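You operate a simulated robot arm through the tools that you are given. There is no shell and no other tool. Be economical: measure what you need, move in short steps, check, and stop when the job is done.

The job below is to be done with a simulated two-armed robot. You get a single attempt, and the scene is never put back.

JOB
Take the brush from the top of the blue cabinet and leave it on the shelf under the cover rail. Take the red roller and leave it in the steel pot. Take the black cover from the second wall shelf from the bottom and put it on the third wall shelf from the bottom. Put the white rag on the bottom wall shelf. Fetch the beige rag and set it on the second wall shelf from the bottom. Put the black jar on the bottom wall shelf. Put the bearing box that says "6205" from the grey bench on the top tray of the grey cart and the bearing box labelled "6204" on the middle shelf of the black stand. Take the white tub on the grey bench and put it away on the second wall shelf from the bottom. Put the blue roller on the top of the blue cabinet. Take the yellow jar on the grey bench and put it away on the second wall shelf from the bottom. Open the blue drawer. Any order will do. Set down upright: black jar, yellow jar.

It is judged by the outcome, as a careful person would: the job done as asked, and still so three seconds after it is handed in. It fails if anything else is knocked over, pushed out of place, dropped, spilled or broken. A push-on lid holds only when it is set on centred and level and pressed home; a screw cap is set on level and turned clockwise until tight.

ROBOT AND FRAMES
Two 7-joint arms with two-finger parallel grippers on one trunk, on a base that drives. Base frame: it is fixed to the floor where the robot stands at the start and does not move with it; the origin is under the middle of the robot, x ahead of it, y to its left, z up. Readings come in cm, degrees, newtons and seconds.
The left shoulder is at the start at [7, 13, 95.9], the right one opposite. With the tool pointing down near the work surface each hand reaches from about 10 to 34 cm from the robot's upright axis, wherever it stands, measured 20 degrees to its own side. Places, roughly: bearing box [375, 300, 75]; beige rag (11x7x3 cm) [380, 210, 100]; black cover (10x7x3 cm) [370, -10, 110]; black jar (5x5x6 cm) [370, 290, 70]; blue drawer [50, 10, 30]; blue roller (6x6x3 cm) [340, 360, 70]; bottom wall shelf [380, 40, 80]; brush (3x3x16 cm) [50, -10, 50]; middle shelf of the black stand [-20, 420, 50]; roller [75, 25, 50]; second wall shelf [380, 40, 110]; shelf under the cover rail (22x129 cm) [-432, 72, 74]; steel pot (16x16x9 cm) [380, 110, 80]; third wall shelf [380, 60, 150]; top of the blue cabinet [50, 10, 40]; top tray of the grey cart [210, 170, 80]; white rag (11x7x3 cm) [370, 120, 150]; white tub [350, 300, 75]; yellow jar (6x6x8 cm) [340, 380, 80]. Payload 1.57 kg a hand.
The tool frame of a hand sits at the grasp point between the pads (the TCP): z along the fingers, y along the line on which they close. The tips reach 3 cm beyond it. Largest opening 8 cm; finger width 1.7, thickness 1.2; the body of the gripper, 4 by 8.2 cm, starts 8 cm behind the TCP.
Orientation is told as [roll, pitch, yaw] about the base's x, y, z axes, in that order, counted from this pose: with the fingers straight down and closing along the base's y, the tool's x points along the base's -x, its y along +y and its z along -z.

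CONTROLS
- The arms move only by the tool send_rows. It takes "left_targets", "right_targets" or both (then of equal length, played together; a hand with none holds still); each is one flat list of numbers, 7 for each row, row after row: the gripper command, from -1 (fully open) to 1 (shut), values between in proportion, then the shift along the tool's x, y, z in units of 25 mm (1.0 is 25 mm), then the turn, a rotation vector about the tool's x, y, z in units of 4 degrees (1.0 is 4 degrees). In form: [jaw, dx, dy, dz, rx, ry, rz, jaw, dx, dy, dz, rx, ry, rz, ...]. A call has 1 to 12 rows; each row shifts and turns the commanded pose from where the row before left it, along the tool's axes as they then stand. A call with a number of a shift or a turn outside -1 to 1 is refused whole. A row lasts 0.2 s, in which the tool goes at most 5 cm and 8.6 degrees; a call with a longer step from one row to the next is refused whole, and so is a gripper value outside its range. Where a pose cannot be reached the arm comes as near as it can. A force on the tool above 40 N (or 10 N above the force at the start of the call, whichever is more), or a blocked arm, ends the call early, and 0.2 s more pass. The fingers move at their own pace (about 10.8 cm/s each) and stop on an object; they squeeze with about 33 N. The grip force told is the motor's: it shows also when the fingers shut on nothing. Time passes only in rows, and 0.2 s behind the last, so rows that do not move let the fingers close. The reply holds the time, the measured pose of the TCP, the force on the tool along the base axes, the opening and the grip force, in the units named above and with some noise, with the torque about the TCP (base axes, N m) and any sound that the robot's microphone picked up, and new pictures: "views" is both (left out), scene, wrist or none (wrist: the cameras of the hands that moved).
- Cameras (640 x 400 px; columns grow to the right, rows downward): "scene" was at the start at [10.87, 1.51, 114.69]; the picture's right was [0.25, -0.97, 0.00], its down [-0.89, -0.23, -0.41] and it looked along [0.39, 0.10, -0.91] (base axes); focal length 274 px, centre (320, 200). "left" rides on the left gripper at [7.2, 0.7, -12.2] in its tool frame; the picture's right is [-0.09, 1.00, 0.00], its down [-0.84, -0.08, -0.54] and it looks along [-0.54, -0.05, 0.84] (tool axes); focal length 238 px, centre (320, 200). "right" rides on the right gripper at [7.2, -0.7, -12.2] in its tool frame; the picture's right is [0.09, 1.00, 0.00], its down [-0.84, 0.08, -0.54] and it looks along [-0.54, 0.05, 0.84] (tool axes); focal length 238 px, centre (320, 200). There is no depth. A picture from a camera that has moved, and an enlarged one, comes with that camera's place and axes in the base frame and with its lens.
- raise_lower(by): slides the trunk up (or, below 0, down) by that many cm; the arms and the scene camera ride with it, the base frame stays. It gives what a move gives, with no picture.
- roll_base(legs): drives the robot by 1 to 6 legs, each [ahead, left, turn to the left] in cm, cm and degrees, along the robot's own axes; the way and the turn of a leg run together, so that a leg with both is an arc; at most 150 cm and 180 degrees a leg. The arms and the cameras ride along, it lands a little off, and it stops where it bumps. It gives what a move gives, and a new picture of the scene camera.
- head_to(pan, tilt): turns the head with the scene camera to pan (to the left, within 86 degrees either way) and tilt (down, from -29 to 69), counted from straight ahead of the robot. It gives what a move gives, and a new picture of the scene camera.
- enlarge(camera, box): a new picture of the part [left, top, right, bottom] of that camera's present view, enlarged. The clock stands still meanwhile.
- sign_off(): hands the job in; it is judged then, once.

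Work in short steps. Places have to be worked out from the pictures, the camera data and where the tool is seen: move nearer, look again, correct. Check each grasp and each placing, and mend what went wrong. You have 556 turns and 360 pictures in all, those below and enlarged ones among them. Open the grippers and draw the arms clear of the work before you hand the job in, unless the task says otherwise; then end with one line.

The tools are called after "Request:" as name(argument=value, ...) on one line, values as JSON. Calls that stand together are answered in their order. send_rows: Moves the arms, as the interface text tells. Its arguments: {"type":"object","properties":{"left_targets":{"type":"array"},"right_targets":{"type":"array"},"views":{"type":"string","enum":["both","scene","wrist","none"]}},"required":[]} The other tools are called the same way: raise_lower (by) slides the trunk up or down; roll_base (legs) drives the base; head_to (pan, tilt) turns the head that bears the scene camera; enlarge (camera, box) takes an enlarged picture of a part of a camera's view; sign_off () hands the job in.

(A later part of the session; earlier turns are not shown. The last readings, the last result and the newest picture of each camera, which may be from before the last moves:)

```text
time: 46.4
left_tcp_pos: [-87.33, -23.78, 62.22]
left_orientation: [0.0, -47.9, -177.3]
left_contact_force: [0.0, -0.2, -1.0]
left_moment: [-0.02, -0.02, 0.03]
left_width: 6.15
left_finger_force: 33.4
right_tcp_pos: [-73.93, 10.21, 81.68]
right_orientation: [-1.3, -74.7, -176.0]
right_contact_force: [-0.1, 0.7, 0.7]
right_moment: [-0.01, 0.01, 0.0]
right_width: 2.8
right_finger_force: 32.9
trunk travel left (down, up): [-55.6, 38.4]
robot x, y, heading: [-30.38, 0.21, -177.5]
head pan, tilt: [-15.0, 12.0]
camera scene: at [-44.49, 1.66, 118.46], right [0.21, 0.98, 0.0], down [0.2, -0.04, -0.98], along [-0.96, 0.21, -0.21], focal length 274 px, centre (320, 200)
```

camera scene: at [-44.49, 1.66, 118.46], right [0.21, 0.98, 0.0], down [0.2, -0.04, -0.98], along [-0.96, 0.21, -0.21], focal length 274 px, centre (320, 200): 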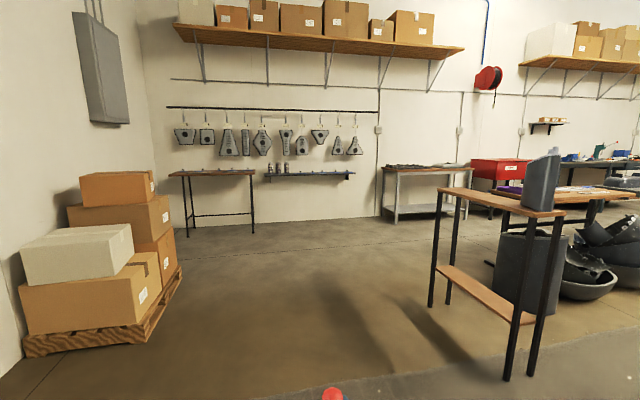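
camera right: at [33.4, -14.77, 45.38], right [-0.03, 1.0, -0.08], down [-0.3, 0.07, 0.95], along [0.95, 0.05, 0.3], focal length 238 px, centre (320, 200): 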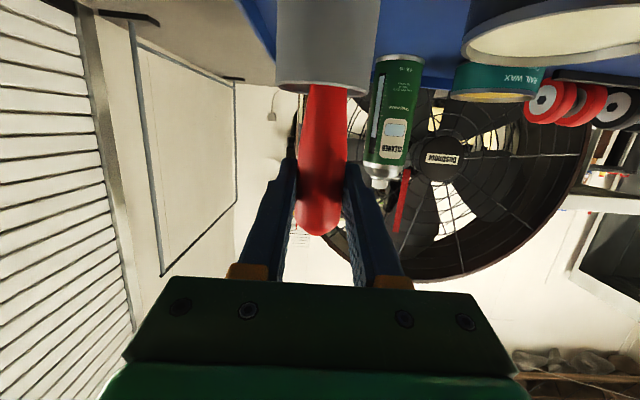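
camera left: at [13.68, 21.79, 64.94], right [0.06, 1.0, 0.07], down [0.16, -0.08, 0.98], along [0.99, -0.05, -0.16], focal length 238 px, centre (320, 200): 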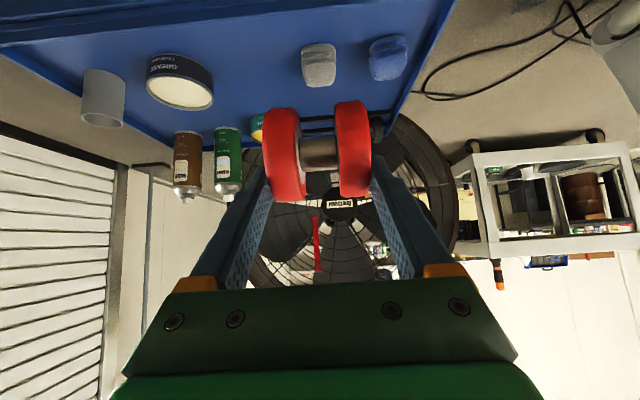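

The cover rail with the narrow shelf beneath it is straight ahead at about (-432,72). I drive toward it and look again.

Request:
roll_base(legs=[[0, 0, -2.6], [150, 0, 0], [90, -45, 0]])

Request:
head_to(pan=0, tilt=20)

```text
time: 59.1
left_tcp_pos: [-328.51, 29.09, 62.26]
left_orientation: [-0.1, -47.9, 178.3]
left_contact_force: [0.1, 1.1, -1.4]
left_moment: [-0.02, -0.03, -0.01]
left_width: 6.13
left_finger_force: 32.9
right_tcp_pos: [-312.32, 61.88, 81.72]
right_orientation: [-1.2, -74.6, 179.6]
right_contact_force: [0.0, -0.3, -0.6]
right_moment: [0.0, 0.0, -0.01]
right_width: 2.76
right_finger_force: 32.9
trunk travel left (down, up): [-55.6, 38.4]
robot x, y, heading: [-269.51, 48.33, 178.1]
head pan, tilt: [-15.0, 12.0]
camera scene: at [-283.73, 51.21, 118.46], right [0.29, 0.96, 0.0], down [0.2, -0.06, -0.98], along [-0.94, 0.28, -0.21], focal length 274 px, centre (320, 200)
```

scene: 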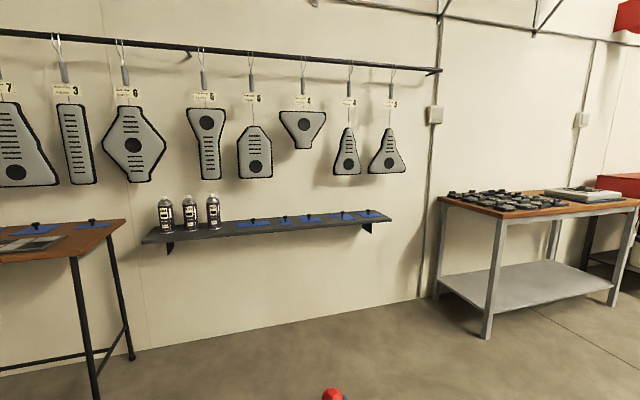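

```text
time: 59.8
left_tcp_pos: [-328.44, 29.04, 62.19]
left_orientation: [0.1, -48.0, 178.2]
left_contact_force: [-0.2, 0.3, -0.7]
left_moment: [-0.01, -0.04, -0.02]
left_width: 6.14
left_finger_force: 33.0
right_tcp_pos: [-312.43, 61.93, 81.67]
right_orientation: [-1.4, -74.5, 179.8]
right_contact_force: [0.5, 0.4, -0.3]
right_moment: [0.01, 0.01, 0.02]
right_width: 2.78
right_finger_force: 33.1
trunk travel left (down, up): [-55.6, 38.4]
robot x, y, heading: [-269.62, 48.64, 178.3]
head pan, tilt: [0.0, 20.0]
camera scene: at [-284.1, 48.82, 117.16], right [0.03, 1.0, 0.0], down [0.34, -0.01, -0.94], along [-0.94, 0.03, -0.34], focal length 274 px, centre (320, 200)
```

scene: 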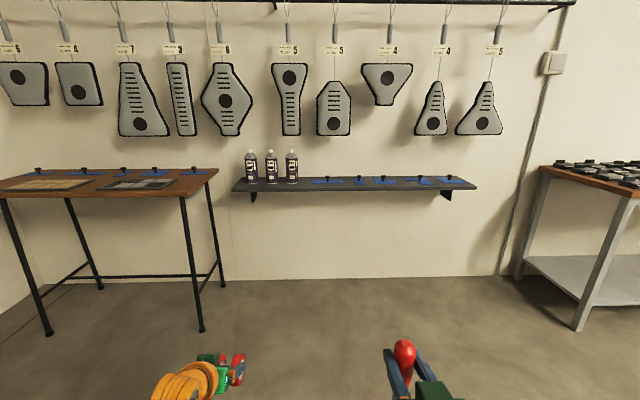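

Let me enlarge the shelf to find a free spot.

Request:
enlarge(camera="scene", box=[225, 140, 485, 210])

```text
2.46 times, centred on (355, 175) of scene
camera zoom: at [-284.1, 48.82, 117.16], right [0.03, 1.0, 0.0], down [0.34, -0.01, -0.94], along [-0.94, 0.03, -0.34], focal length 675 px, centre (234, 262)
```

zoom: 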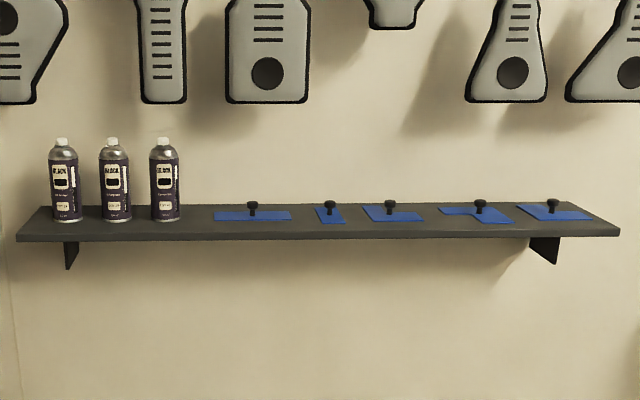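

I plan to lay the brush along the shelf's front strip near y≈89, where the hanging covers are high. First I retract the left hand and tip the right hand to point down, here in free space.

Request:
send_rows(left_targets=[1, 0.84, 0, -0.93, 0, 0, 0, 1, 0.84, 0, -0.93, 0, 0, 0, 1, 0.84, 0, -0.93, 0, 0, 0, 1, 0.84, 0, -0.93, 0, 0, 0, 1, 0.84, 0, -0.93, 0, 0, 0, 1, 0.84, 0, -0.93, 0, 0, 0, 1, 0.84, 0, -0.93, 0, 0, 0, 1, 0.84, 0, -0.93, 0, 0, 0, 1, 0, 0, 0, 0, 0, 0, 1, 0, 0, 0, 0, 0, 0, 1, 0, 0, 0, 0, 0, 0, 1, 0, 0, 0, 0, 0, 0], right_targets=[1, 0, 0, 0, 0, 1, 0, 1, 0, 0, 0, 0, 1, 0, 1, 0, 0, 0, 0, 1, 0, 1, 0, 0, 0, 0, 1, 0, 1, 0, 0, 0, 0, 1, 0, 1, 0, 0, 0, 0, 1, 0, 1, 0, 0, 0, 0, 1, 0, 1, 0, 0, 0, 0, 1, 0, 1, 0, 0, 0, 0, 1, 0, 1, 0, 0, 0, 0, 1, 0, 1, 0, 0, 0, 0, 1, 0, 1, 0, 0, 0, 0, 1, 0], views="none")

Request:
send_rows(right_targets=[1, 0, 0, 0, 0, 1, 0, 1, 0, 0, 0, 0, 1, 0, 1, 0, 0, 0, 0, 1, 0, 1, 0, 0, 0, 0, 1, 0, 1, 0, 0, 0, 0, 1, 0, 1, 0, 0, 0, 0, 1, 0, 1, 0, 0, 0, 0, 0.7, 0, 1, 0, 0, 0, 0, 0, -1, 1, 0, 0, 0, 0, 0, -1, 1, 0, 0, 0, 0, 0, -1, 1, 0, 0, 0, 0, 0, -1, 1, 0, 0, 0, 0, 0, -1], views="none")

```text
time: 62.4
left_tcp_pos: [-303.38, 28.41, 62.18]
left_orientation: [0.0, -47.9, 178.3]
left_contact_force: [1.0, 0.3, -1.8]
left_moment: [0.0, -0.03, -0.02]
left_width: 6.12
left_finger_force: 33.3
right_tcp_pos: [-317.21, 61.92, 77.27]
right_orientation: [-0.2, -26.6, 178.4]
right_contact_force: [0.3, 1.0, -0.9]
right_moment: [-0.03, -0.01, -0.02]
right_width: 2.78
right_finger_force: 33.1
right hand out of reach, approached as far as the arm can: row 7, 8, 9, 10, 11, 12
trunk travel left (down, up): [-55.6, 38.4]
robot x, y, heading: [-269.76, 48.47, 178.2]
head pan, tilt: [0.0, 20.0]
```

```text
time: 65.0
left_tcp_pos: [-303.28, 28.29, 62.14]
left_orientation: [0.0, -47.9, 178.3]
left_contact_force: [-0.3, 0.3, -2.2]
left_moment: [0.01, -0.06, -0.01]
left_width: 6.16
left_finger_force: 32.9
right_tcp_pos: [-317.84, 62.09, 76.87]
right_orientation: [-0.2, 0.2, -161.5]
right_contact_force: [0.0, -0.1, 0.0]
right_moment: [0.0, 0.0, 0.0]
right_width: 2.79
right_finger_force: 32.5
right hand out of reach, approached as far as the arm can: row 1, 2
trunk travel left (down, up): [-55.6, 38.4]
robot x, y, heading: [-269.74, 48.26, 178.0]
head pan, tilt: [0.0, 20.0]
```

I continue the yaw turn so that the brush lies along the shelf.

Request:
send_rows(right_targets=[1, 0, 0, 0, 0, 0, -1, 1, 0, 0, 0, 0, 0, -1, 1, 0, 0, 0, 0, 0, -1, 1, 0, 0, 0, 0, 0, -1, 1, 0, 0, 0, 0, 0, -1, 1, 0, 0, 0, 0, 0, -1, 1, 0, 0, 0, 0, 0, -1, 1, 0, 0, 0, 0, 0, -1, 1, 0, 0, 0, 0, 0, -1, 1, 0, 0, 0, 0, 0, -1, 1, 0, 0, 0, 0, 0, -1, 1, 0, 0, 0, 0, 0, -1], views="none")

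Request:
send_rows(right_targets=[1, 0, 0, 0, 0, 0, -1, 1, 0, 0, 0, 0, 0, -1, 1, 0, 0, 0, 0, 0, -1, 1, 0, 0, 0, 0, 0, -1, 1, 0, 0, 0, 0, 0, -1, 1, 0, 0, 0, 0, 0, -0.9], views="wrist")

```text
time: 67.6
left_tcp_pos: [-303.25, 28.39, 62.18]
left_orientation: [0.0, -47.9, 178.3]
left_contact_force: [-0.1, 0.1, -1.4]
left_moment: [-0.03, 0.01, 0.02]
left_width: 6.13
left_finger_force: 32.9
right_tcp_pos: [-317.69, 62.03, 76.91]
right_orientation: [0.0, 0.4, -113.6]
right_contact_force: [-0.4, 0.2, -0.1]
right_moment: [0.01, 0.0, 0.01]
right_width: 2.79
right_finger_force: 33.0
trunk travel left (down, up): [-55.6, 38.4]
robot x, y, heading: [-269.75, 48.15, 178.4]
head pan, tilt: [0.0, 20.0]
```

```text
time: 69.0
left_tcp_pos: [-303.41, 28.23, 62.13]
left_orientation: [0.0, -48.0, 178.4]
left_contact_force: [0.4, -0.1, -1.4]
left_moment: [0.02, -0.03, -0.01]
left_width: 6.13
left_finger_force: 32.9
right_tcp_pos: [-317.65, 62.0, 76.87]
right_orientation: [0.2, 0.2, -89.9]
right_contact_force: [-0.5, 0.1, -0.3]
right_moment: [-0.05, 0.01, 0.0]
right_width: 2.85
right_finger_force: 32.8
trunk travel left (down, up): [-55.6, 38.4]
robot x, y, heading: [-269.92, 48.48, 178.0]
head pan, tilt: [0.0, 20.0]
camera right: at [-318.46, 69.22, 89.11], right [1.0, 0.09, 0.0], down [0.07, -0.84, 0.54], along [0.05, -0.54, -0.84], focal length 238 px, centre (320, 200)
```

right: 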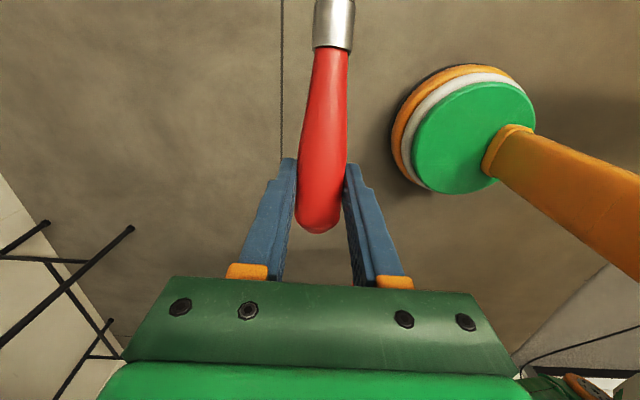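

The brush now points along y. I raise the trunk 8 cm, pull the left hand back, and drive up toward the shelf, stopping short to check.

Request:
send_rows(left_targets=[1, 0.84, 0, -0.93, 0, 0, 0, 1, 0.84, 0, -0.93, 0, 0, 0, 1, 0.84, 0, -0.93, 0, 0, 0, 1, 0.84, 0, -0.93, 0, 0, 0], views="none")

Request:
raise_lower(by=10)

Request:
roll_base(legs=[[0, 0, 1.9], [90, -24, 0]])

Request:
head_to(pan=-15, tilt=50)

```text
time: 70.0
left_tcp_pos: [-292.0, 27.47, 59.99]
left_orientation: [-0.2, -45.1, 178.9]
left_contact_force: [0.5, 0.0, -1.8]
left_moment: [0.0, -0.04, 0.0]
left_width: 6.13
left_finger_force: 32.2
left hand out of reach, approached as far as the arm can: row 2, 3, 4
right_tcp_pos: [-317.75, 62.17, 76.87]
right_orientation: [0.2, 0.2, -90.1]
right_contact_force: [0.6, 0.8, -0.6]
right_moment: [-0.05, 0.01, 0.0]
right_width: 2.84
right_finger_force: 33.4
trunk travel left (down, up): [-55.6, 38.4]
robot x, y, heading: [-269.86, 48.24, 177.8]
head pan, tilt: [0.0, 20.0]
```

```text
time: 71.4
left_tcp_pos: [-292.08, 27.47, 69.95]
left_orientation: [-0.2, -45.0, 178.9]
left_contact_force: [-0.5, 1.6, -1.8]
left_moment: [-0.02, 0.01, 0.01]
left_width: 6.16
left_finger_force: 33.5
right_tcp_pos: [-317.64, 62.07, 86.97]
right_orientation: [0.2, 0.3, -90.0]
right_contact_force: [-0.7, -0.2, -0.5]
right_moment: [-0.01, 0.0, -0.03]
right_width: 2.82
right_finger_force: 33.1
trunk travel left (down, up): [-65.6, 28.4]
robot x, y, heading: [-269.84, 48.17, 178.1]
head pan, tilt: [0.0, 20.0]
```

```text
time: 76.5
left_tcp_pos: [-379.53, 49.47, 69.93]
left_orientation: [-0.4, -45.1, -178.5]
left_contact_force: [-0.1, -0.1, -2.3]
left_moment: [-0.03, -0.05, -0.01]
left_width: 6.13
left_finger_force: 32.9
right_tcp_pos: [-406.81, 82.94, 86.8]
right_orientation: [0.1, 0.3, -87.5]
right_contact_force: [0.5, -0.5, -1.0]
right_moment: [-0.03, 0.02, 0.01]
right_width: 2.79
right_finger_force: 32.8
trunk travel left (down, up): [-65.6, 28.4]
robot x, y, heading: [-358.58, 71.25, -179.1]
head pan, tilt: [0.0, 20.0]
camera scene: at [-372.56, 71.22, 127.17], right [-0.01, 1.0, 0.0], down [0.34, 0.01, -0.94], along [-0.94, -0.01, -0.34], focal length 274 px, centre (320, 200)
```

scene: 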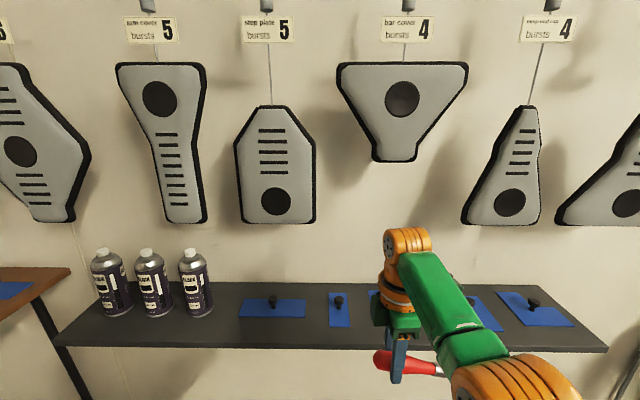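

```text
time: 77.5
left_tcp_pos: [-379.68, 49.4, 70.04]
left_orientation: [-0.3, -45.1, -178.6]
left_contact_force: [0.7, -0.8, -1.8]
left_moment: [-0.01, 0.0, 0.01]
left_width: 6.13
left_finger_force: 33.3
right_tcp_pos: [-406.83, 82.89, 86.95]
right_orientation: [0.3, 0.3, -87.5]
right_contact_force: [0.1, 0.1, -0.6]
right_moment: [-0.03, 0.01, -0.01]
right_width: 2.81
right_finger_force: 33.1
trunk travel left (down, up): [-65.6, 28.4]
robot x, y, heading: [-358.55, 71.42, -179.1]
head pan, tilt: [-15.0, 50.0]
camera scene: at [-370.73, 73.24, 122.61], right [0.24, 0.97, 0.0], down [0.74, -0.19, -0.64], along [-0.62, 0.16, -0.77], focal length 274 px, centre (320, 200)
```

scene: 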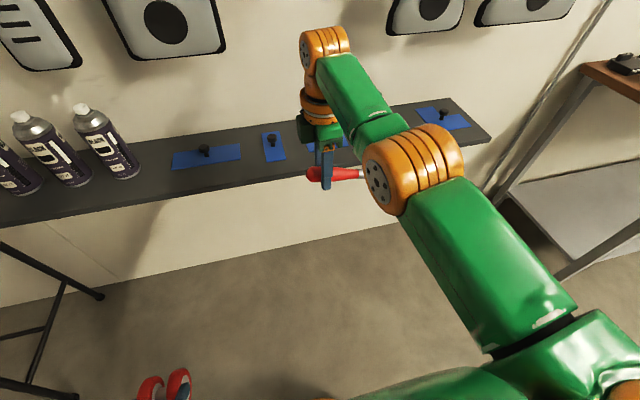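

The front strip between shelf edge (x≈-420.3) and templates (x≈-427) suits the brush at x≈-423.5. I drive 16.7 cm ahead and then lower.

Request:
roll_base(legs=[[16.7, 0, 0]])

Request:
raise_lower(by=-7)

Request:
enlarge(camera="scene", box=[160, 60, 520, 260])

```text
time: 78.9
left_tcp_pos: [-396.1, 49.0, 69.88]
left_orientation: [-0.3, -45.1, -178.3]
left_contact_force: [0.4, 0.2, -1.5]
left_moment: [-0.01, -0.05, 0.01]
left_width: 6.12
left_finger_force: 33.0
right_tcp_pos: [-423.5, 82.47, 86.86]
right_orientation: [0.2, 0.3, -87.3]
right_contact_force: [0.5, -0.2, -0.6]
right_moment: [0.02, -0.03, 0.02]
right_width: 2.83
right_finger_force: 33.7
trunk travel left (down, up): [-65.6, 28.4]
robot x, y, heading: [-375.08, 71.3, -179.2]
head pan, tilt: [-15.0, 50.0]
camera scene: at [-387.36, 72.92, 122.62], right [0.24, 0.97, 0.0], down [0.74, -0.18, -0.64], along [-0.62, 0.16, -0.77], focal length 274 px, centre (320, 200)
```

scene: 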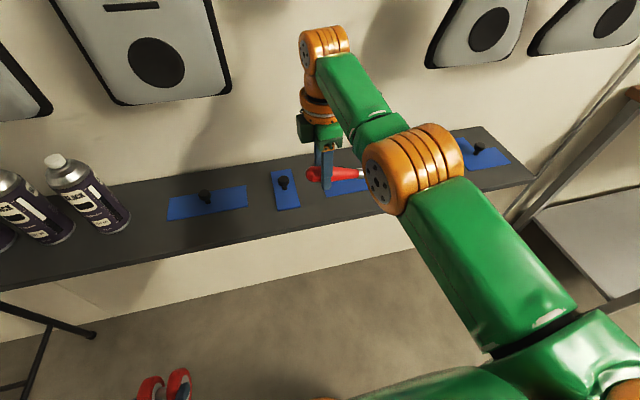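

```text
time: 80.0
left_tcp_pos: [-396.23, 49.05, 62.92]
left_orientation: [-0.3, -45.1, -178.2]
left_contact_force: [0.1, 0.4, -1.3]
left_moment: [-0.01, -0.03, 0.01]
left_width: 6.11
left_finger_force: 32.9
right_tcp_pos: [-423.54, 82.51, 79.81]
right_orientation: [0.2, 0.3, -87.3]
right_contact_force: [-0.6, 0.2, -0.2]
right_moment: [-0.04, 0.01, -0.01]
right_width: 2.81
right_finger_force: 33.2
trunk travel left (down, up): [-58.6, 35.4]
robot x, y, heading: [-375.01, 71.15, -178.9]
head pan, tilt: [-15.0, 50.0]
```

```text
1.78 times, centred on (340, 160) of scene
camera zoom: at [-387.43, 72.92, 115.61], right [0.24, 0.97, 0.0], down [0.74, -0.18, -0.64], along [-0.62, 0.16, -0.77], focal length 487 px, centre (284, 271)
```

zoom: 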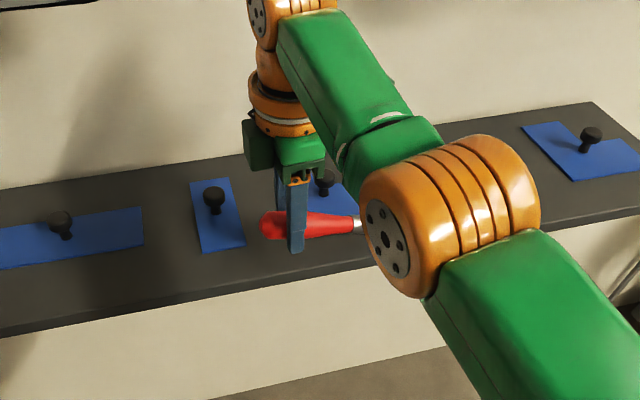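

Clear of the knobs. I lower slowly by arm rows until contact, then check.

Request:
send_rows(right_targets=[1, 0, 0, 0.3, 0, 0, 0, 1, 0, 0, 0.3, 0, 0, 0, 1, 0, 0, 0.3, 0, 0, 0, 1, 0, 0, 0.2, 0, 0, 0], views="wrist")

```text
time: 81.0
left_tcp_pos: [-396.08, 48.99, 62.97]
left_orientation: [-0.4, -45.2, -178.2]
left_contact_force: [0.0, 0.1, -1.6]
left_moment: [0.03, -0.02, 0.0]
left_width: 6.13
left_finger_force: 32.9
right_tcp_pos: [-423.48, 82.33, 77.35]
right_orientation: [0.1, 0.4, -87.3]
right_contact_force: [-0.7, -2.8, 9.2]
right_moment: [0.96, 0.09, 0.03]
right_width: 2.84
right_finger_force: 33.5
trunk travel left (down, up): [-58.6, 35.4]
robot x, y, heading: [-374.95, 70.59, -178.8]
head pan, tilt: [-15.0, 50.0]
camera right: at [-424.5, 89.45, 89.5], right [0.99, 0.14, 0.0], down [0.12, -0.84, 0.54], along [0.08, -0.53, -0.84], focal length 238 px, centre (320, 200)
```

right: 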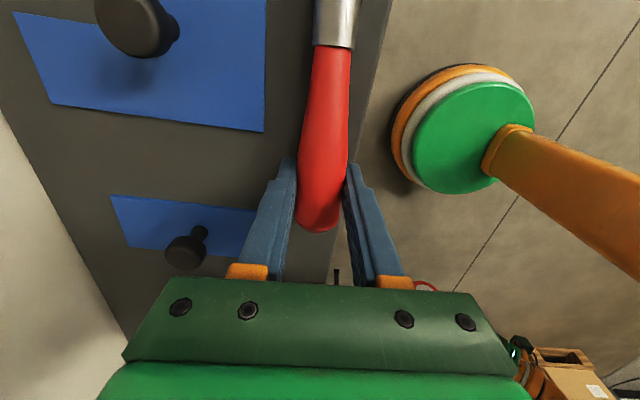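

The bristle end touches the shelf. I shift the brush 0.8 cm further in, lower it, and open the fingers a little to release.

Request:
send_rows(right_targets=[1, 0, -0.16, -0.15, 0, 0, 0, 1, 0, -0.16, 0, 0, 0, 0, 1, 0, 0, 0.12, 0, 0, 0, 0.2, 0, 0, 0, 0, 0, 0, 0, 0, 0, 0, 0, 0, 0, -0.1, 0, 0, 0, 0, 0, 0, -0.1, 0, 0, 0, 0, 0, 0], views="wrist")

```text
time: 82.6
left_tcp_pos: [-396.11, 49.1, 62.86]
left_orientation: [-0.3, -45.0, -178.4]
left_contact_force: [-0.4, -0.8, -1.0]
left_moment: [0.03, -0.02, 0.01]
left_width: 6.12
left_finger_force: 32.6
right_tcp_pos: [-423.92, 82.48, 77.19]
right_orientation: [0.2, 0.2, -87.3]
right_contact_force: [0.4, -0.1, 0.3]
right_moment: [0.0, -0.02, 0.01]
right_width: 4.42
right_finger_force: 0.1
right hand out of reach, approached as far as the arm can: row 2
trunk travel left (down, up): [-58.6, 35.4]
robot x, y, heading: [-374.82, 71.33, -178.9]
head pan, tilt: [-15.0, 50.0]
camera right: at [-424.94, 89.65, 89.43], right [0.99, 0.14, 0.0], down [0.12, -0.84, 0.54], along [0.08, -0.53, -0.84], focal length 238 px, centre (320, 200)
```

right: 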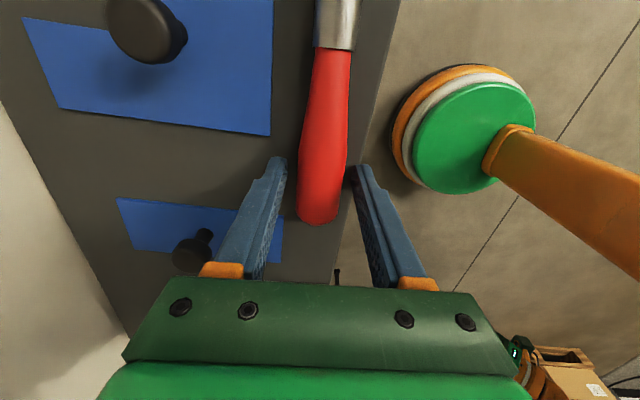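

The brush lies on the shelf. I lift the hand straight up and check from the scene camera.

Request:
raise_lower(by=10)

Request:
roll_base(legs=[[-25, 0, 0]])

```text
time: 84.0
left_tcp_pos: [-396.19, 49.09, 72.9]
left_orientation: [-0.3, -45.1, -178.4]
left_contact_force: [0.2, 0.1, -2.3]
left_moment: [0.0, -0.02, -0.01]
left_width: 6.14
left_finger_force: 33.2
right_tcp_pos: [-423.91, 82.53, 87.17]
right_orientation: [0.3, 0.3, -87.3]
right_contact_force: [0.4, 0.3, 0.0]
right_moment: [0.0, -0.02, 0.02]
right_width: 4.45
right_finger_force: 0.1
trunk travel left (down, up): [-68.6, 25.4]
robot x, y, heading: [-375.48, 71.32, -178.9]
head pan, tilt: [-15.0, 50.0]
```

```text
time: 85.8
left_tcp_pos: [-370.9, 49.53, 72.9]
left_orientation: [-0.3, -45.2, -178.1]
left_contact_force: [0.4, -0.3, -1.2]
left_moment: [0.04, -0.02, 0.0]
left_width: 6.12
left_finger_force: 33.0
right_tcp_pos: [-398.64, 82.94, 87.16]
right_orientation: [0.2, 0.3, -87.1]
right_contact_force: [0.0, -0.8, -0.1]
right_moment: [-0.03, -0.04, 0.01]
right_width: 4.39
right_finger_force: 0.0
trunk travel left (down, up): [-68.6, 25.4]
robot x, y, heading: [-349.62, 71.79, -178.8]
head pan, tilt: [-15.0, 50.0]
camera scene: at [-362.25, 73.38, 125.6], right [0.24, 0.97, 0.0], down [0.74, -0.18, -0.64], along [-0.62, 0.15, -0.77], focal length 274 px, centre (320, 200)
```

scene: 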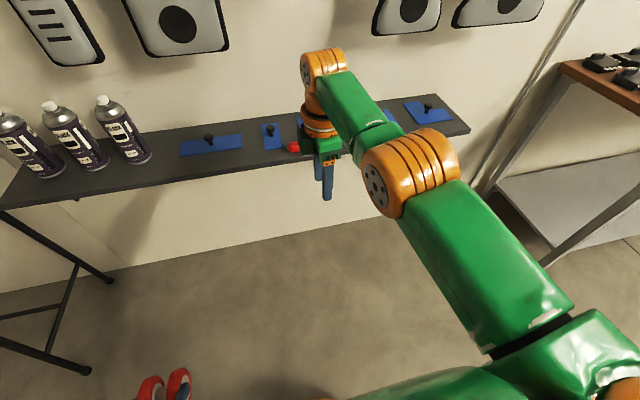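

The brush rests well. I turn the right hand's yaw back while clear of everything.

Request:
send_rows(right_targets=[-1, 0, 0, 0, 0, 0, 1, -1, 0, 0, 0, 0, 0, 1, -1, 0, 0, 0, 0, 0, 1, -1, 0, 0, 0, 0, 0, 1, -1, 0, 0, 0, 0, 0, 1, -1, 0, 0, 0, 0, 0, 1, -1, 0, 0, 0, 0, 0, 1, -1, 0, 0, 0, 0, 0, 1, -1, 0, 0, 0, 0, 0, 1, -1, 0, 0, 0, 0, 0, 1, -1, 0, 0, 0, 0, 0, 1, -1, 0, 0, 0, 0, 0, 1], views="none")

Request:
send_rows(right_targets=[-1, 0, 0, 0, 0, 0, 1, -1, 0, 0, 0, 0, 0, 1, -1, 0, 0, 0, 0, 0, 1, -1, 0, 0, 0, 0, 0, 1, -1, 0, 0, 0, 0, 0, 1, -1, 0, 0, 0, 0, 0, 1, -1, 0, 0, 0, 0, 0, 1, -1, 0, 0, 0, 0, 0, 1, -1, 0, 0, 0, 0, 0, 1, -1, 0.7, 0, 0, 0, 0, 1, -1, 0.7, 0, 0, 0, 0, 1, -1, 0.7, 0, 0, 0, 0, 0], views="none")

Request:
roll_base(legs=[[0, 0, 90], [0, 0, 89]])

```text
time: 88.4
left_tcp_pos: [-370.86, 49.36, 72.85]
left_orientation: [-0.3, -45.1, -178.1]
left_contact_force: [0.5, 0.0, -1.8]
left_moment: [-0.01, -0.03, -0.03]
left_width: 6.13
left_finger_force: 33.3
right_tcp_pos: [-398.71, 83.02, 87.09]
right_orientation: [-0.1, 0.5, -135.3]
right_contact_force: [-0.9, 0.0, 0.4]
right_moment: [-0.01, -0.01, 0.01]
right_width: 8.0
right_finger_force: 0.0
trunk travel left (down, up): [-68.6, 25.4]
robot x, y, heading: [-349.82, 71.86, -178.7]
head pan, tilt: [-15.0, 50.0]
```

```text
time: 91.0
left_tcp_pos: [-370.86, 49.63, 73.03]
left_orientation: [-0.2, -45.1, -178.2]
left_contact_force: [-0.6, 0.2, -0.8]
left_moment: [-0.03, -0.08, 0.04]
left_width: 6.15
left_finger_force: 33.0
right_tcp_pos: [-397.43, 83.35, 88.41]
right_orientation: [0.2, -3.7, -175.3]
right_contact_force: [-0.1, 0.4, 0.6]
right_moment: [0.04, 0.02, 0.01]
right_width: 7.99
right_finger_force: 0.0
right hand out of reach, approached as far as the arm can: row 10, 11, 12
trunk travel left (down, up): [-68.6, 25.4]
robot x, y, heading: [-349.83, 71.6, -179.0]
head pan, tilt: [-15.0, 50.0]
```

```text
time: 99.0
left_tcp_pos: [-328.45, 93.57, 73.05]
left_orientation: [-0.3, -45.2, 1.1]
left_contact_force: [0.0, -0.2, -0.9]
left_moment: [-0.03, 0.01, 0.02]
left_width: 6.13
left_finger_force: 32.4
right_tcp_pos: [-302.19, 59.43, 88.42]
right_orientation: [0.2, -3.5, 4.1]
right_contact_force: [-0.2, -0.6, 0.0]
right_moment: [0.0, 0.02, -0.01]
right_width: 8.0
right_finger_force: 0.2
trunk travel left (down, up): [-68.6, 25.4]
robot x, y, heading: [-349.79, 71.69, 0.4]
head pan, tilt: [-15.0, 50.0]
camera scene: at [-337.17, 69.8, 125.61], right [-0.25, -0.97, 0.0], down [-0.74, 0.19, -0.64], along [0.62, -0.16, -0.77], focal length 274 px, centre (320, 200)
```

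scene: 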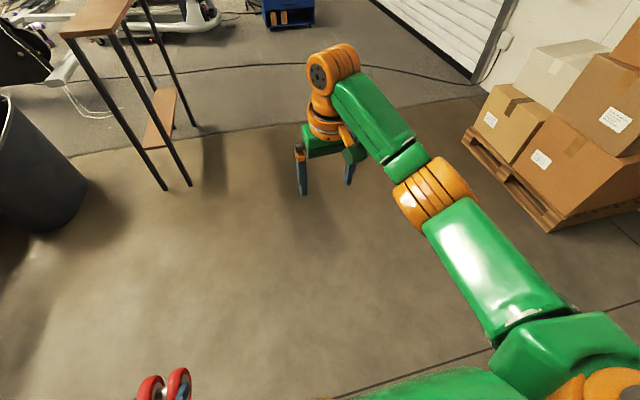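

I drive back along a clear lane (between boxes and stand, then right of the cabinet and fan).

Request:
roll_base(legs=[[100, -60, 0], [130, 0, 0], [100, -80, 0], [150, 0, 0]])

Request:
head_to(pan=20, tilt=10)

```text
time: 124.1
left_tcp_pos: [151.53, -44.34, 73.15]
left_orientation: [-0.3, -45.1, 0.6]
left_contact_force: [0.4, -0.3, -0.6]
left_moment: [-0.02, 0.0, 0.0]
left_width: 6.11
left_finger_force: 32.8
right_tcp_pos: [177.42, -78.54, 88.41]
right_orientation: [0.2, -3.5, 3.6]
right_contact_force: [0.6, -1.2, 0.3]
right_moment: [-0.02, -0.01, 0.0]
right_width: 7.99
right_finger_force: 0.1
trunk travel left (down, up): [-68.6, 25.4]
robot x, y, heading: [129.92, -65.59, -0.0]
head pan, tilt: [-15.0, 50.0]
camera scene: at [142.53, -67.86, 125.61], right [-0.26, -0.97, 0.0], down [-0.74, 0.2, -0.64], along [0.62, -0.17, -0.77], focal length 274 px, centre (320, 200)
```

scene: 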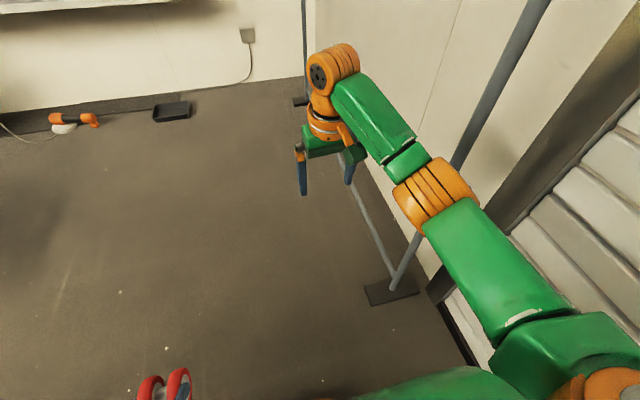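

```text
time: 125.2
left_tcp_pos: [151.53, -44.26, 73.01]
left_orientation: [-0.3, -45.1, 0.6]
left_contact_force: [0.7, 0.4, -1.7]
left_moment: [0.0, 0.03, -0.02]
left_width: 6.1
left_finger_force: 33.1
right_tcp_pos: [177.34, -78.57, 88.36]
right_orientation: [0.2, -3.6, 3.5]
right_contact_force: [0.1, 0.7, -1.1]
right_moment: [-0.02, 0.02, 0.01]
right_width: 7.99
right_finger_force: 0.1
trunk travel left (down, up): [-68.6, 25.4]
robot x, y, heading: [129.75, -65.65, 0.0]
head pan, tilt: [20.0, 10.0]
camera scene: at [143.86, -62.7, 131.79], right [0.34, -0.94, 0.0], down [-0.16, -0.06, -0.98], along [0.93, 0.34, -0.17], focal length 274 px, centre (320, 200)
```

scene: 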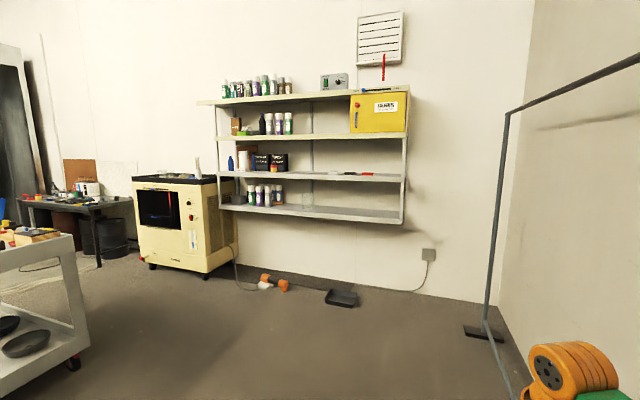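

I enlarge the wall shelves to identify items and levels.

Request:
enlarge(camera="scene", box=[120, 60, 420, 240])

```text
2.13 times, centred on (270, 150) of scene
camera zoom: at [143.86, -62.7, 131.79], right [0.34, -0.94, 0.0], down [-0.16, -0.06, -0.98], along [0.93, 0.34, -0.17], focal length 585 px, centre (427, 307)
```

zoom: 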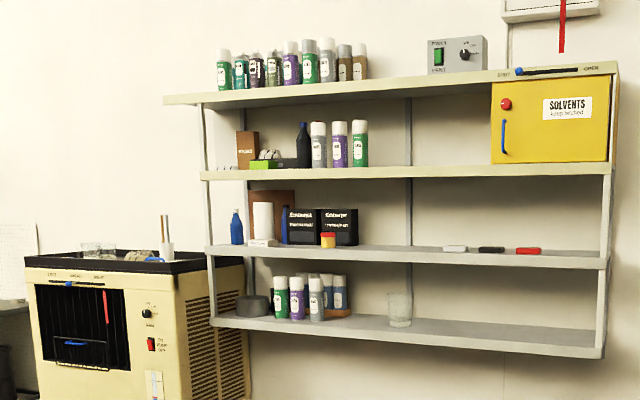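

Steel pot is the dark pot at the left end of the bottom shelf (~(378,113)); the black cover is the middle small block on shelf two. I drive in front of the pot.

Request:
roll_base(legs=[[145, 0, 0], [15, 60, 0], [0, 95, 0]])

Request:
head_to(pan=20, tilt=30)

```text
time: 140.0
left_tcp_pos: [311.48, 110.54, 72.96]
left_orientation: [-0.3, -45.1, 1.1]
left_contact_force: [0.0, 1.6, -1.2]
left_moment: [-0.01, 0.04, 0.02]
left_width: 6.11
left_finger_force: 32.9
right_tcp_pos: [337.53, 76.63, 88.48]
right_orientation: [0.2, -3.6, 4.0]
right_contact_force: [-0.5, -0.9, -0.8]
right_moment: [-0.01, 0.02, -0.01]
right_width: 8.0
right_finger_force: 0.0
trunk travel left (down, up): [-68.6, 25.4]
robot x, y, heading: [290.16, 88.85, 0.2]
head pan, tilt: [20.0, 10.0]
camera scene: at [303.93, 92.1, 131.79], right [0.35, -0.94, 0.0], down [-0.16, -0.06, -0.98], along [0.92, 0.34, -0.17], focal length 274 px, centre (320, 200)
```

scene: 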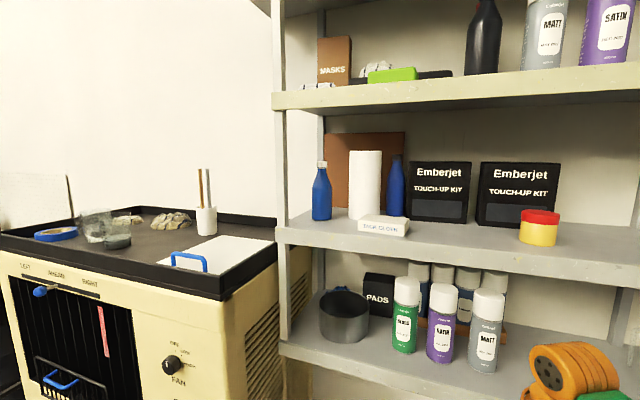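

```text
time: 140.8
left_tcp_pos: [311.36, 110.62, 72.92]
left_orientation: [-0.3, -45.1, 1.1]
left_contact_force: [-0.9, -0.5, -0.7]
left_moment: [-0.02, 0.02, -0.02]
left_width: 6.12
left_finger_force: 33.1
right_tcp_pos: [337.54, 76.52, 88.41]
right_orientation: [0.2, -3.7, 4.0]
right_contact_force: [-0.2, -0.8, -0.2]
right_moment: [0.03, 0.0, 0.0]
right_width: 8.01
right_finger_force: 0.1
trunk travel left (down, up): [-68.6, 25.4]
robot x, y, heading: [289.9, 88.78, 0.4]
head pan, tilt: [20.0, 30.0]
camera scene: at [303.69, 92.03, 128.57], right [0.35, -0.94, 0.0], down [-0.47, -0.17, -0.87], along [0.81, 0.3, -0.5], focal length 274 px, centre (320, 200)
```

scene: 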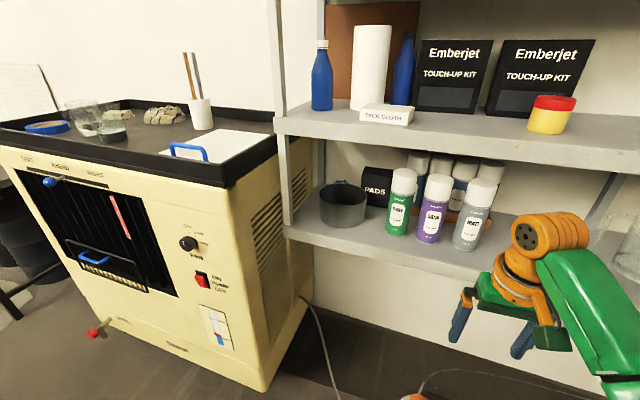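

The pot is open, centred near (378,112), rim z≈88. I bring the right hand back and down, and raise the left hand with pitch about -58°.

Request:
send_rows(left_targets=[1, -0.7, 0, -0.7, 0, -0.4, 0, 1, -0.7, 0, -0.7, 0, -0.4, 0, 1, -0.7, 0, -0.7, 0, -0.4, 0, 1, -0.7, 0, -0.7, 0, -0.4, 0, 1, -0.7, 0, -0.7, 0, -0.4, 0, 1, -0.8, 0, -0.6, 0, -0.4, 0, 1, -0.8, 0, -0.6, 0, -0.4, 0, 1, -0.8, 0, -0.6, 0, -0.3, 0, 1, -0.8, 0, -0.6, 0, 0, 0, 1, -0.4, 0, -0.3, 0, 0, 0, 1, 0, 0, 0, 0, 0, 0, 1, 0, 0, 0, 0, 0, 0], right_targets=[-1, 0.87, 0, 0.19, 0, -1, 0, -1, 0.87, 0, 0.19, 0, -1, 0, -1, 0.87, 0, 0.19, 0, -1, 0, -1, 0.87, 0, 0.19, 0, -1, 0, -1, 0.87, 0, 0.19, 0, -1, 0, -1, 0.87, 0, 0.19, 0, -1, 0, -1, 0.87, 0, 0.19, 0, -1, 0, -1, 0.87, 0, 0.19, 0, -1, 0, -1, 0.87, 0, 0.19, 0, -1, 0, -1, 0.87, 0, 0.19, 0, -1, 0, -1, 0.87, 0, 0.19, 0, 0, 0, -1, 0.87, 0, 0.19, 0, 0, 0], views="none")

```text
time: 143.4
left_tcp_pos: [307.29, 117.56, 82.44]
left_orientation: [3.5, -57.1, -6.9]
left_contact_force: [0.4, 0.5, -1.4]
left_moment: [0.01, 0.06, 0.03]
left_width: 6.14
left_finger_force: 33.0
left hand out of reach, approached as far as the arm can: row 1, 2, 3, 4, 5, 6, 7, 8, 9, 10
right_tcp_pos: [318.5, 75.69, 71.42]
right_orientation: [0.3, -43.6, 3.8]
right_contact_force: [-0.1, 0.2, 0.3]
right_moment: [0.02, 0.02, 0.02]
right_width: 8.01
right_finger_force: 0.0
right hand out of reach, approached as far as the arm can: row 8, 9
trunk travel left (down, up): [-68.6, 25.4]
robot x, y, heading: [290.18, 88.68, 0.3]
head pan, tilt: [20.0, 30.0]
```

The left hand needs to go forward to be able to rise; I extend it 20 cm ahead.

Request:
send_rows(left_targets=[1, -0.53, 0, 0.85, 0, 0, 0, 1, -0.53, 0, 0.85, 0, 0, 0, 1, -0.53, 0, 0.85, 0, 0, 0, 1, -0.53, 0, 0.85, 0, 0, 0, 1, -0.53, 0, 0.85, 0, 0, 0, 1, -0.53, 0, 0.85, 0, 0, 0, 1, -0.53, 0, 0.85, 0, 0, 0, 1, -0.53, 0, 0.85, 0, 0, 0], views="wrist")

```text
time: 145.2
left_tcp_pos: [326.1, 119.1, 80.48]
left_orientation: [-0.3, -57.5, 1.3]
left_contact_force: [0.3, 1.3, -0.9]
left_moment: [0.03, 0.04, -0.02]
left_width: 6.11
left_finger_force: 33.1
left hand out of reach, approached as far as the arm can: row 1, 2, 3
right_tcp_pos: [318.72, 75.78, 71.48]
right_orientation: [0.3, -43.4, 3.8]
right_contact_force: [0.3, 0.0, -1.0]
right_moment: [0.0, 0.01, 0.01]
right_width: 8.0
right_finger_force: 0.1
trunk travel left (down, up): [-68.6, 25.4]
robot x, y, heading: [290.21, 88.71, 0.5]
head pan, tilt: [20.0, 30.0]
camera left: at [312.08, 119.48, 80.81], right [0.03, 1.0, 0.07], down [-0.01, -0.07, 1.0], along [1.0, -0.03, 0.0], focal length 238 px, centre (320, 200)
```

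left: 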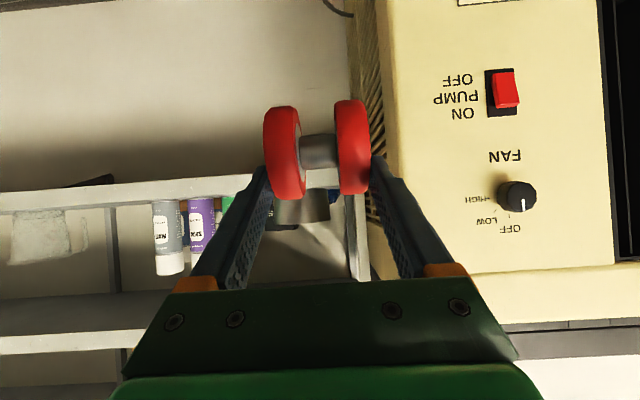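

I raise the trunk so the hand goes to z≈95, then drive ahead 28 and right 7 to line up with the pot.

Request:
raise_lower(by=14.5)

Request:
roll_base(legs=[[0, -7, -0.3], [28, 0, 0]])

Request:
send_rows(left_targets=[1, 0, 0, 0, 0, 0, 0], views="wrist")

```text
time: 147.0
left_tcp_pos: [326.12, 118.97, 94.96]
left_orientation: [-0.5, -57.5, 1.2]
left_contact_force: [0.0, -0.4, -1.2]
left_moment: [0.02, 0.0, 0.02]
left_width: 6.15
left_finger_force: 32.9
right_tcp_pos: [318.58, 75.83, 85.95]
right_orientation: [0.2, -43.5, 3.8]
right_contact_force: [0.2, 0.4, 0.6]
right_moment: [-0.01, 0.0, -0.01]
right_width: 8.01
right_finger_force: 0.0
trunk travel left (down, up): [-83.1, 10.9]
robot x, y, heading: [290.06, 88.6, 0.4]
head pan, tilt: [20.0, 30.0]
```

```text
time: 149.5
left_tcp_pos: [353.85, 111.99, 94.95]
left_orientation: [-0.5, -57.7, 0.9]
left_contact_force: [-0.4, -0.2, -1.6]
left_moment: [0.03, 0.03, -0.01]
left_width: 6.12
left_finger_force: 32.8
right_tcp_pos: [346.3, 68.66, 85.93]
right_orientation: [0.3, -43.6, 3.5]
right_contact_force: [0.0, 0.2, 1.2]
right_moment: [0.01, 0.01, 0.03]
right_width: 8.0
right_finger_force: 0.2
trunk travel left (down, up): [-83.1, 10.9]
robot x, y, heading: [317.63, 81.99, -0.1]
head pan, tilt: [20.0, 30.0]
camera scene: at [331.37, 85.04, 143.08], right [0.34, -0.94, 0.0], down [-0.47, -0.17, -0.87], along [0.81, 0.3, -0.5], focal length 274 px, centre (320, 200)
```

scene: 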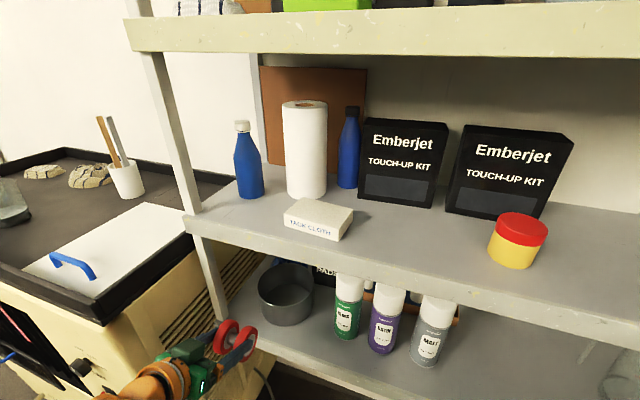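

```text
time: 149.9
left_tcp_pos: [354.01, 111.93, 94.87]
left_orientation: [-0.4, -57.4, 1.0]
left_contact_force: [-0.1, -0.4, -1.5]
left_moment: [-0.02, 0.06, -0.02]
left_width: 6.15
left_finger_force: 33.3
right_tcp_pos: [346.32, 68.59, 85.71]
right_orientation: [0.3, -43.6, 3.5]
right_contact_force: [0.4, -0.4, -0.8]
right_moment: [-0.04, -0.02, 0.01]
right_width: 7.99
right_finger_force: 0.1
trunk travel left (down, up): [-83.1, 10.9]
robot x, y, heading: [318.07, 81.82, -0.2]
head pan, tilt: [20.0, 30.0]
camera left: at [339.96, 112.42, 95.33], right [0.04, 1.0, 0.07], down [-0.01, -0.07, 1.0], along [1.0, -0.04, 0.0], focal length 238 px, centre (320, 200)
```

left: 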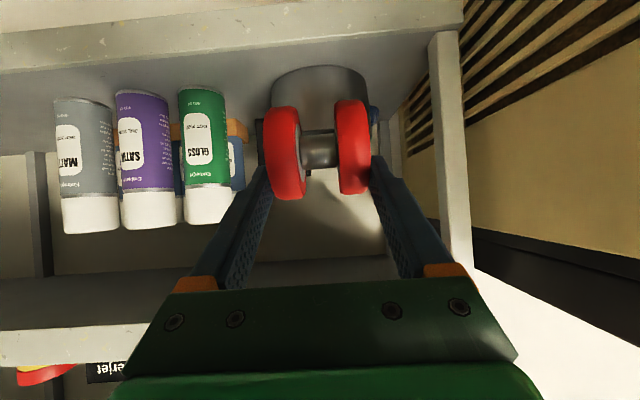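

Alignment is good (pot centre y≈112.4). I advance over the rim at z≈93.

Request:
send_rows(left_targets=[1, -0.483, 0.015, 0.907, 0, 0, 0, 1, -0.483, 0.015, 0.907, 0, 0, 0, 1, -0.483, 0.015, 0.907, 0, 0, 0, 1, -0.483, 0.015, 0.907, 0, 0, 0, 1, -0.483, 0.015, 0.907, 0, 0, 0, 1, -0.483, 0.015, 0.907, 0, 0, 0, 1, -0.483, 0.015, 0.907, 0, 0, 0, 1, -0.483, 0.015, 0.907, 0, 0, 0], views="both")

```text
time: 151.7
left_tcp_pos: [374.72, 112.35, 93.24]
left_orientation: [-0.2, -57.3, 0.7]
left_contact_force: [-0.2, 0.0, -2.2]
left_moment: [0.02, 0.02, -0.01]
left_width: 6.15
left_finger_force: 33.1
right_tcp_pos: [346.62, 68.77, 85.88]
right_orientation: [0.4, -43.5, 3.5]
right_contact_force: [1.0, -0.4, 0.2]
right_moment: [0.0, 0.03, -0.01]
right_width: 8.01
right_finger_force: 0.1
trunk travel left (down, up): [-83.1, 10.9]
robot x, y, heading: [317.65, 81.72, 0.1]
head pan, tilt: [20.0, 30.0]
camera scene: at [331.73, 85.03, 143.04], right [0.34, -0.94, 0.0], down [-0.47, -0.17, -0.87], along [0.81, 0.3, -0.5], focal length 274 px, centre (320, 200)
camera left: at [360.7, 112.86, 93.68], right [0.04, 1.0, 0.07], down [-0.01, -0.07, 1.0], along [1.0, -0.04, 0.0], focal length 238 px, centre (320, 200)
```

scene: 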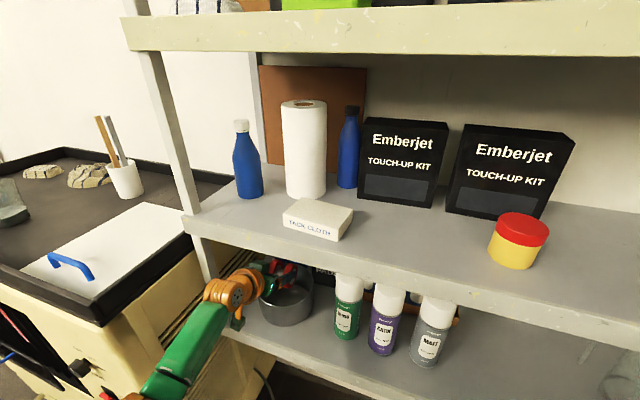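
left: 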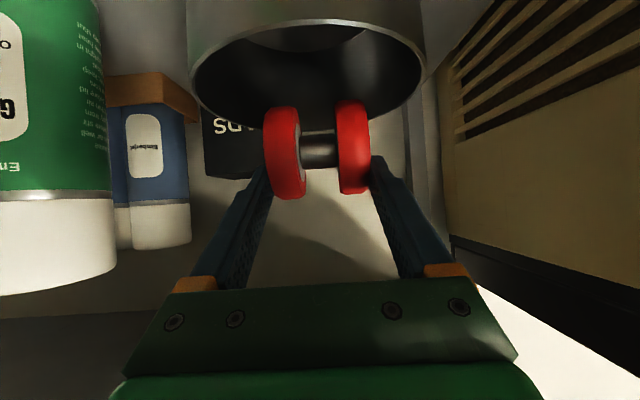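

The pot rim is at about z 85.3 and centred around x≈378. I lower the roller into it to TCP z≈84.5.

Request:
send_rows(left_targets=[1, 0.53, -0.035, 0.79, 0, 0, 0, 1, 0.53, -0.035, 0.79, 0, 0, 0, 1, 0.53, -0.035, 0.79, 0, 0, 0, 1, 0.53, -0.035, 0.79, 0, 0, 0], views="wrist")

```text
time: 152.7
left_tcp_pos: [376.92, 111.37, 85.99]
left_orientation: [-0.5, -57.6, 1.0]
left_contact_force: [0.6, 0.8, -2.0]
left_moment: [0.01, 0.01, 0.0]
left_width: 6.12
left_finger_force: 33.1
left hand out of reach, approached as far as the arm can: row 3, 4
right_tcp_pos: [346.41, 68.77, 85.97]
right_orientation: [0.3, -43.5, 3.5]
right_contact_force: [-0.1, -0.5, 0.5]
right_moment: [0.01, 0.02, 0.0]
right_width: 8.0
right_finger_force: 0.0
trunk travel left (down, up): [-83.1, 10.9]
robot x, y, heading: [317.8, 81.76, 0.3]
head pan, tilt: [20.0, 30.0]
camera left: at [362.83, 111.84, 86.44], right [0.04, 1.0, 0.07], down [-0.01, -0.07, 1.0], along [1.0, -0.04, 0.01], focal length 238 px, centre (320, 200)
```

left: 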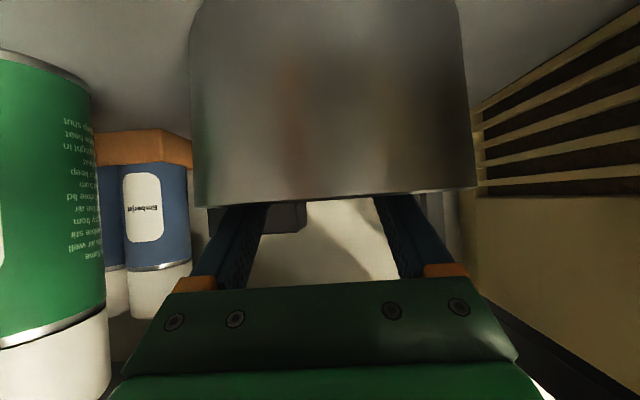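

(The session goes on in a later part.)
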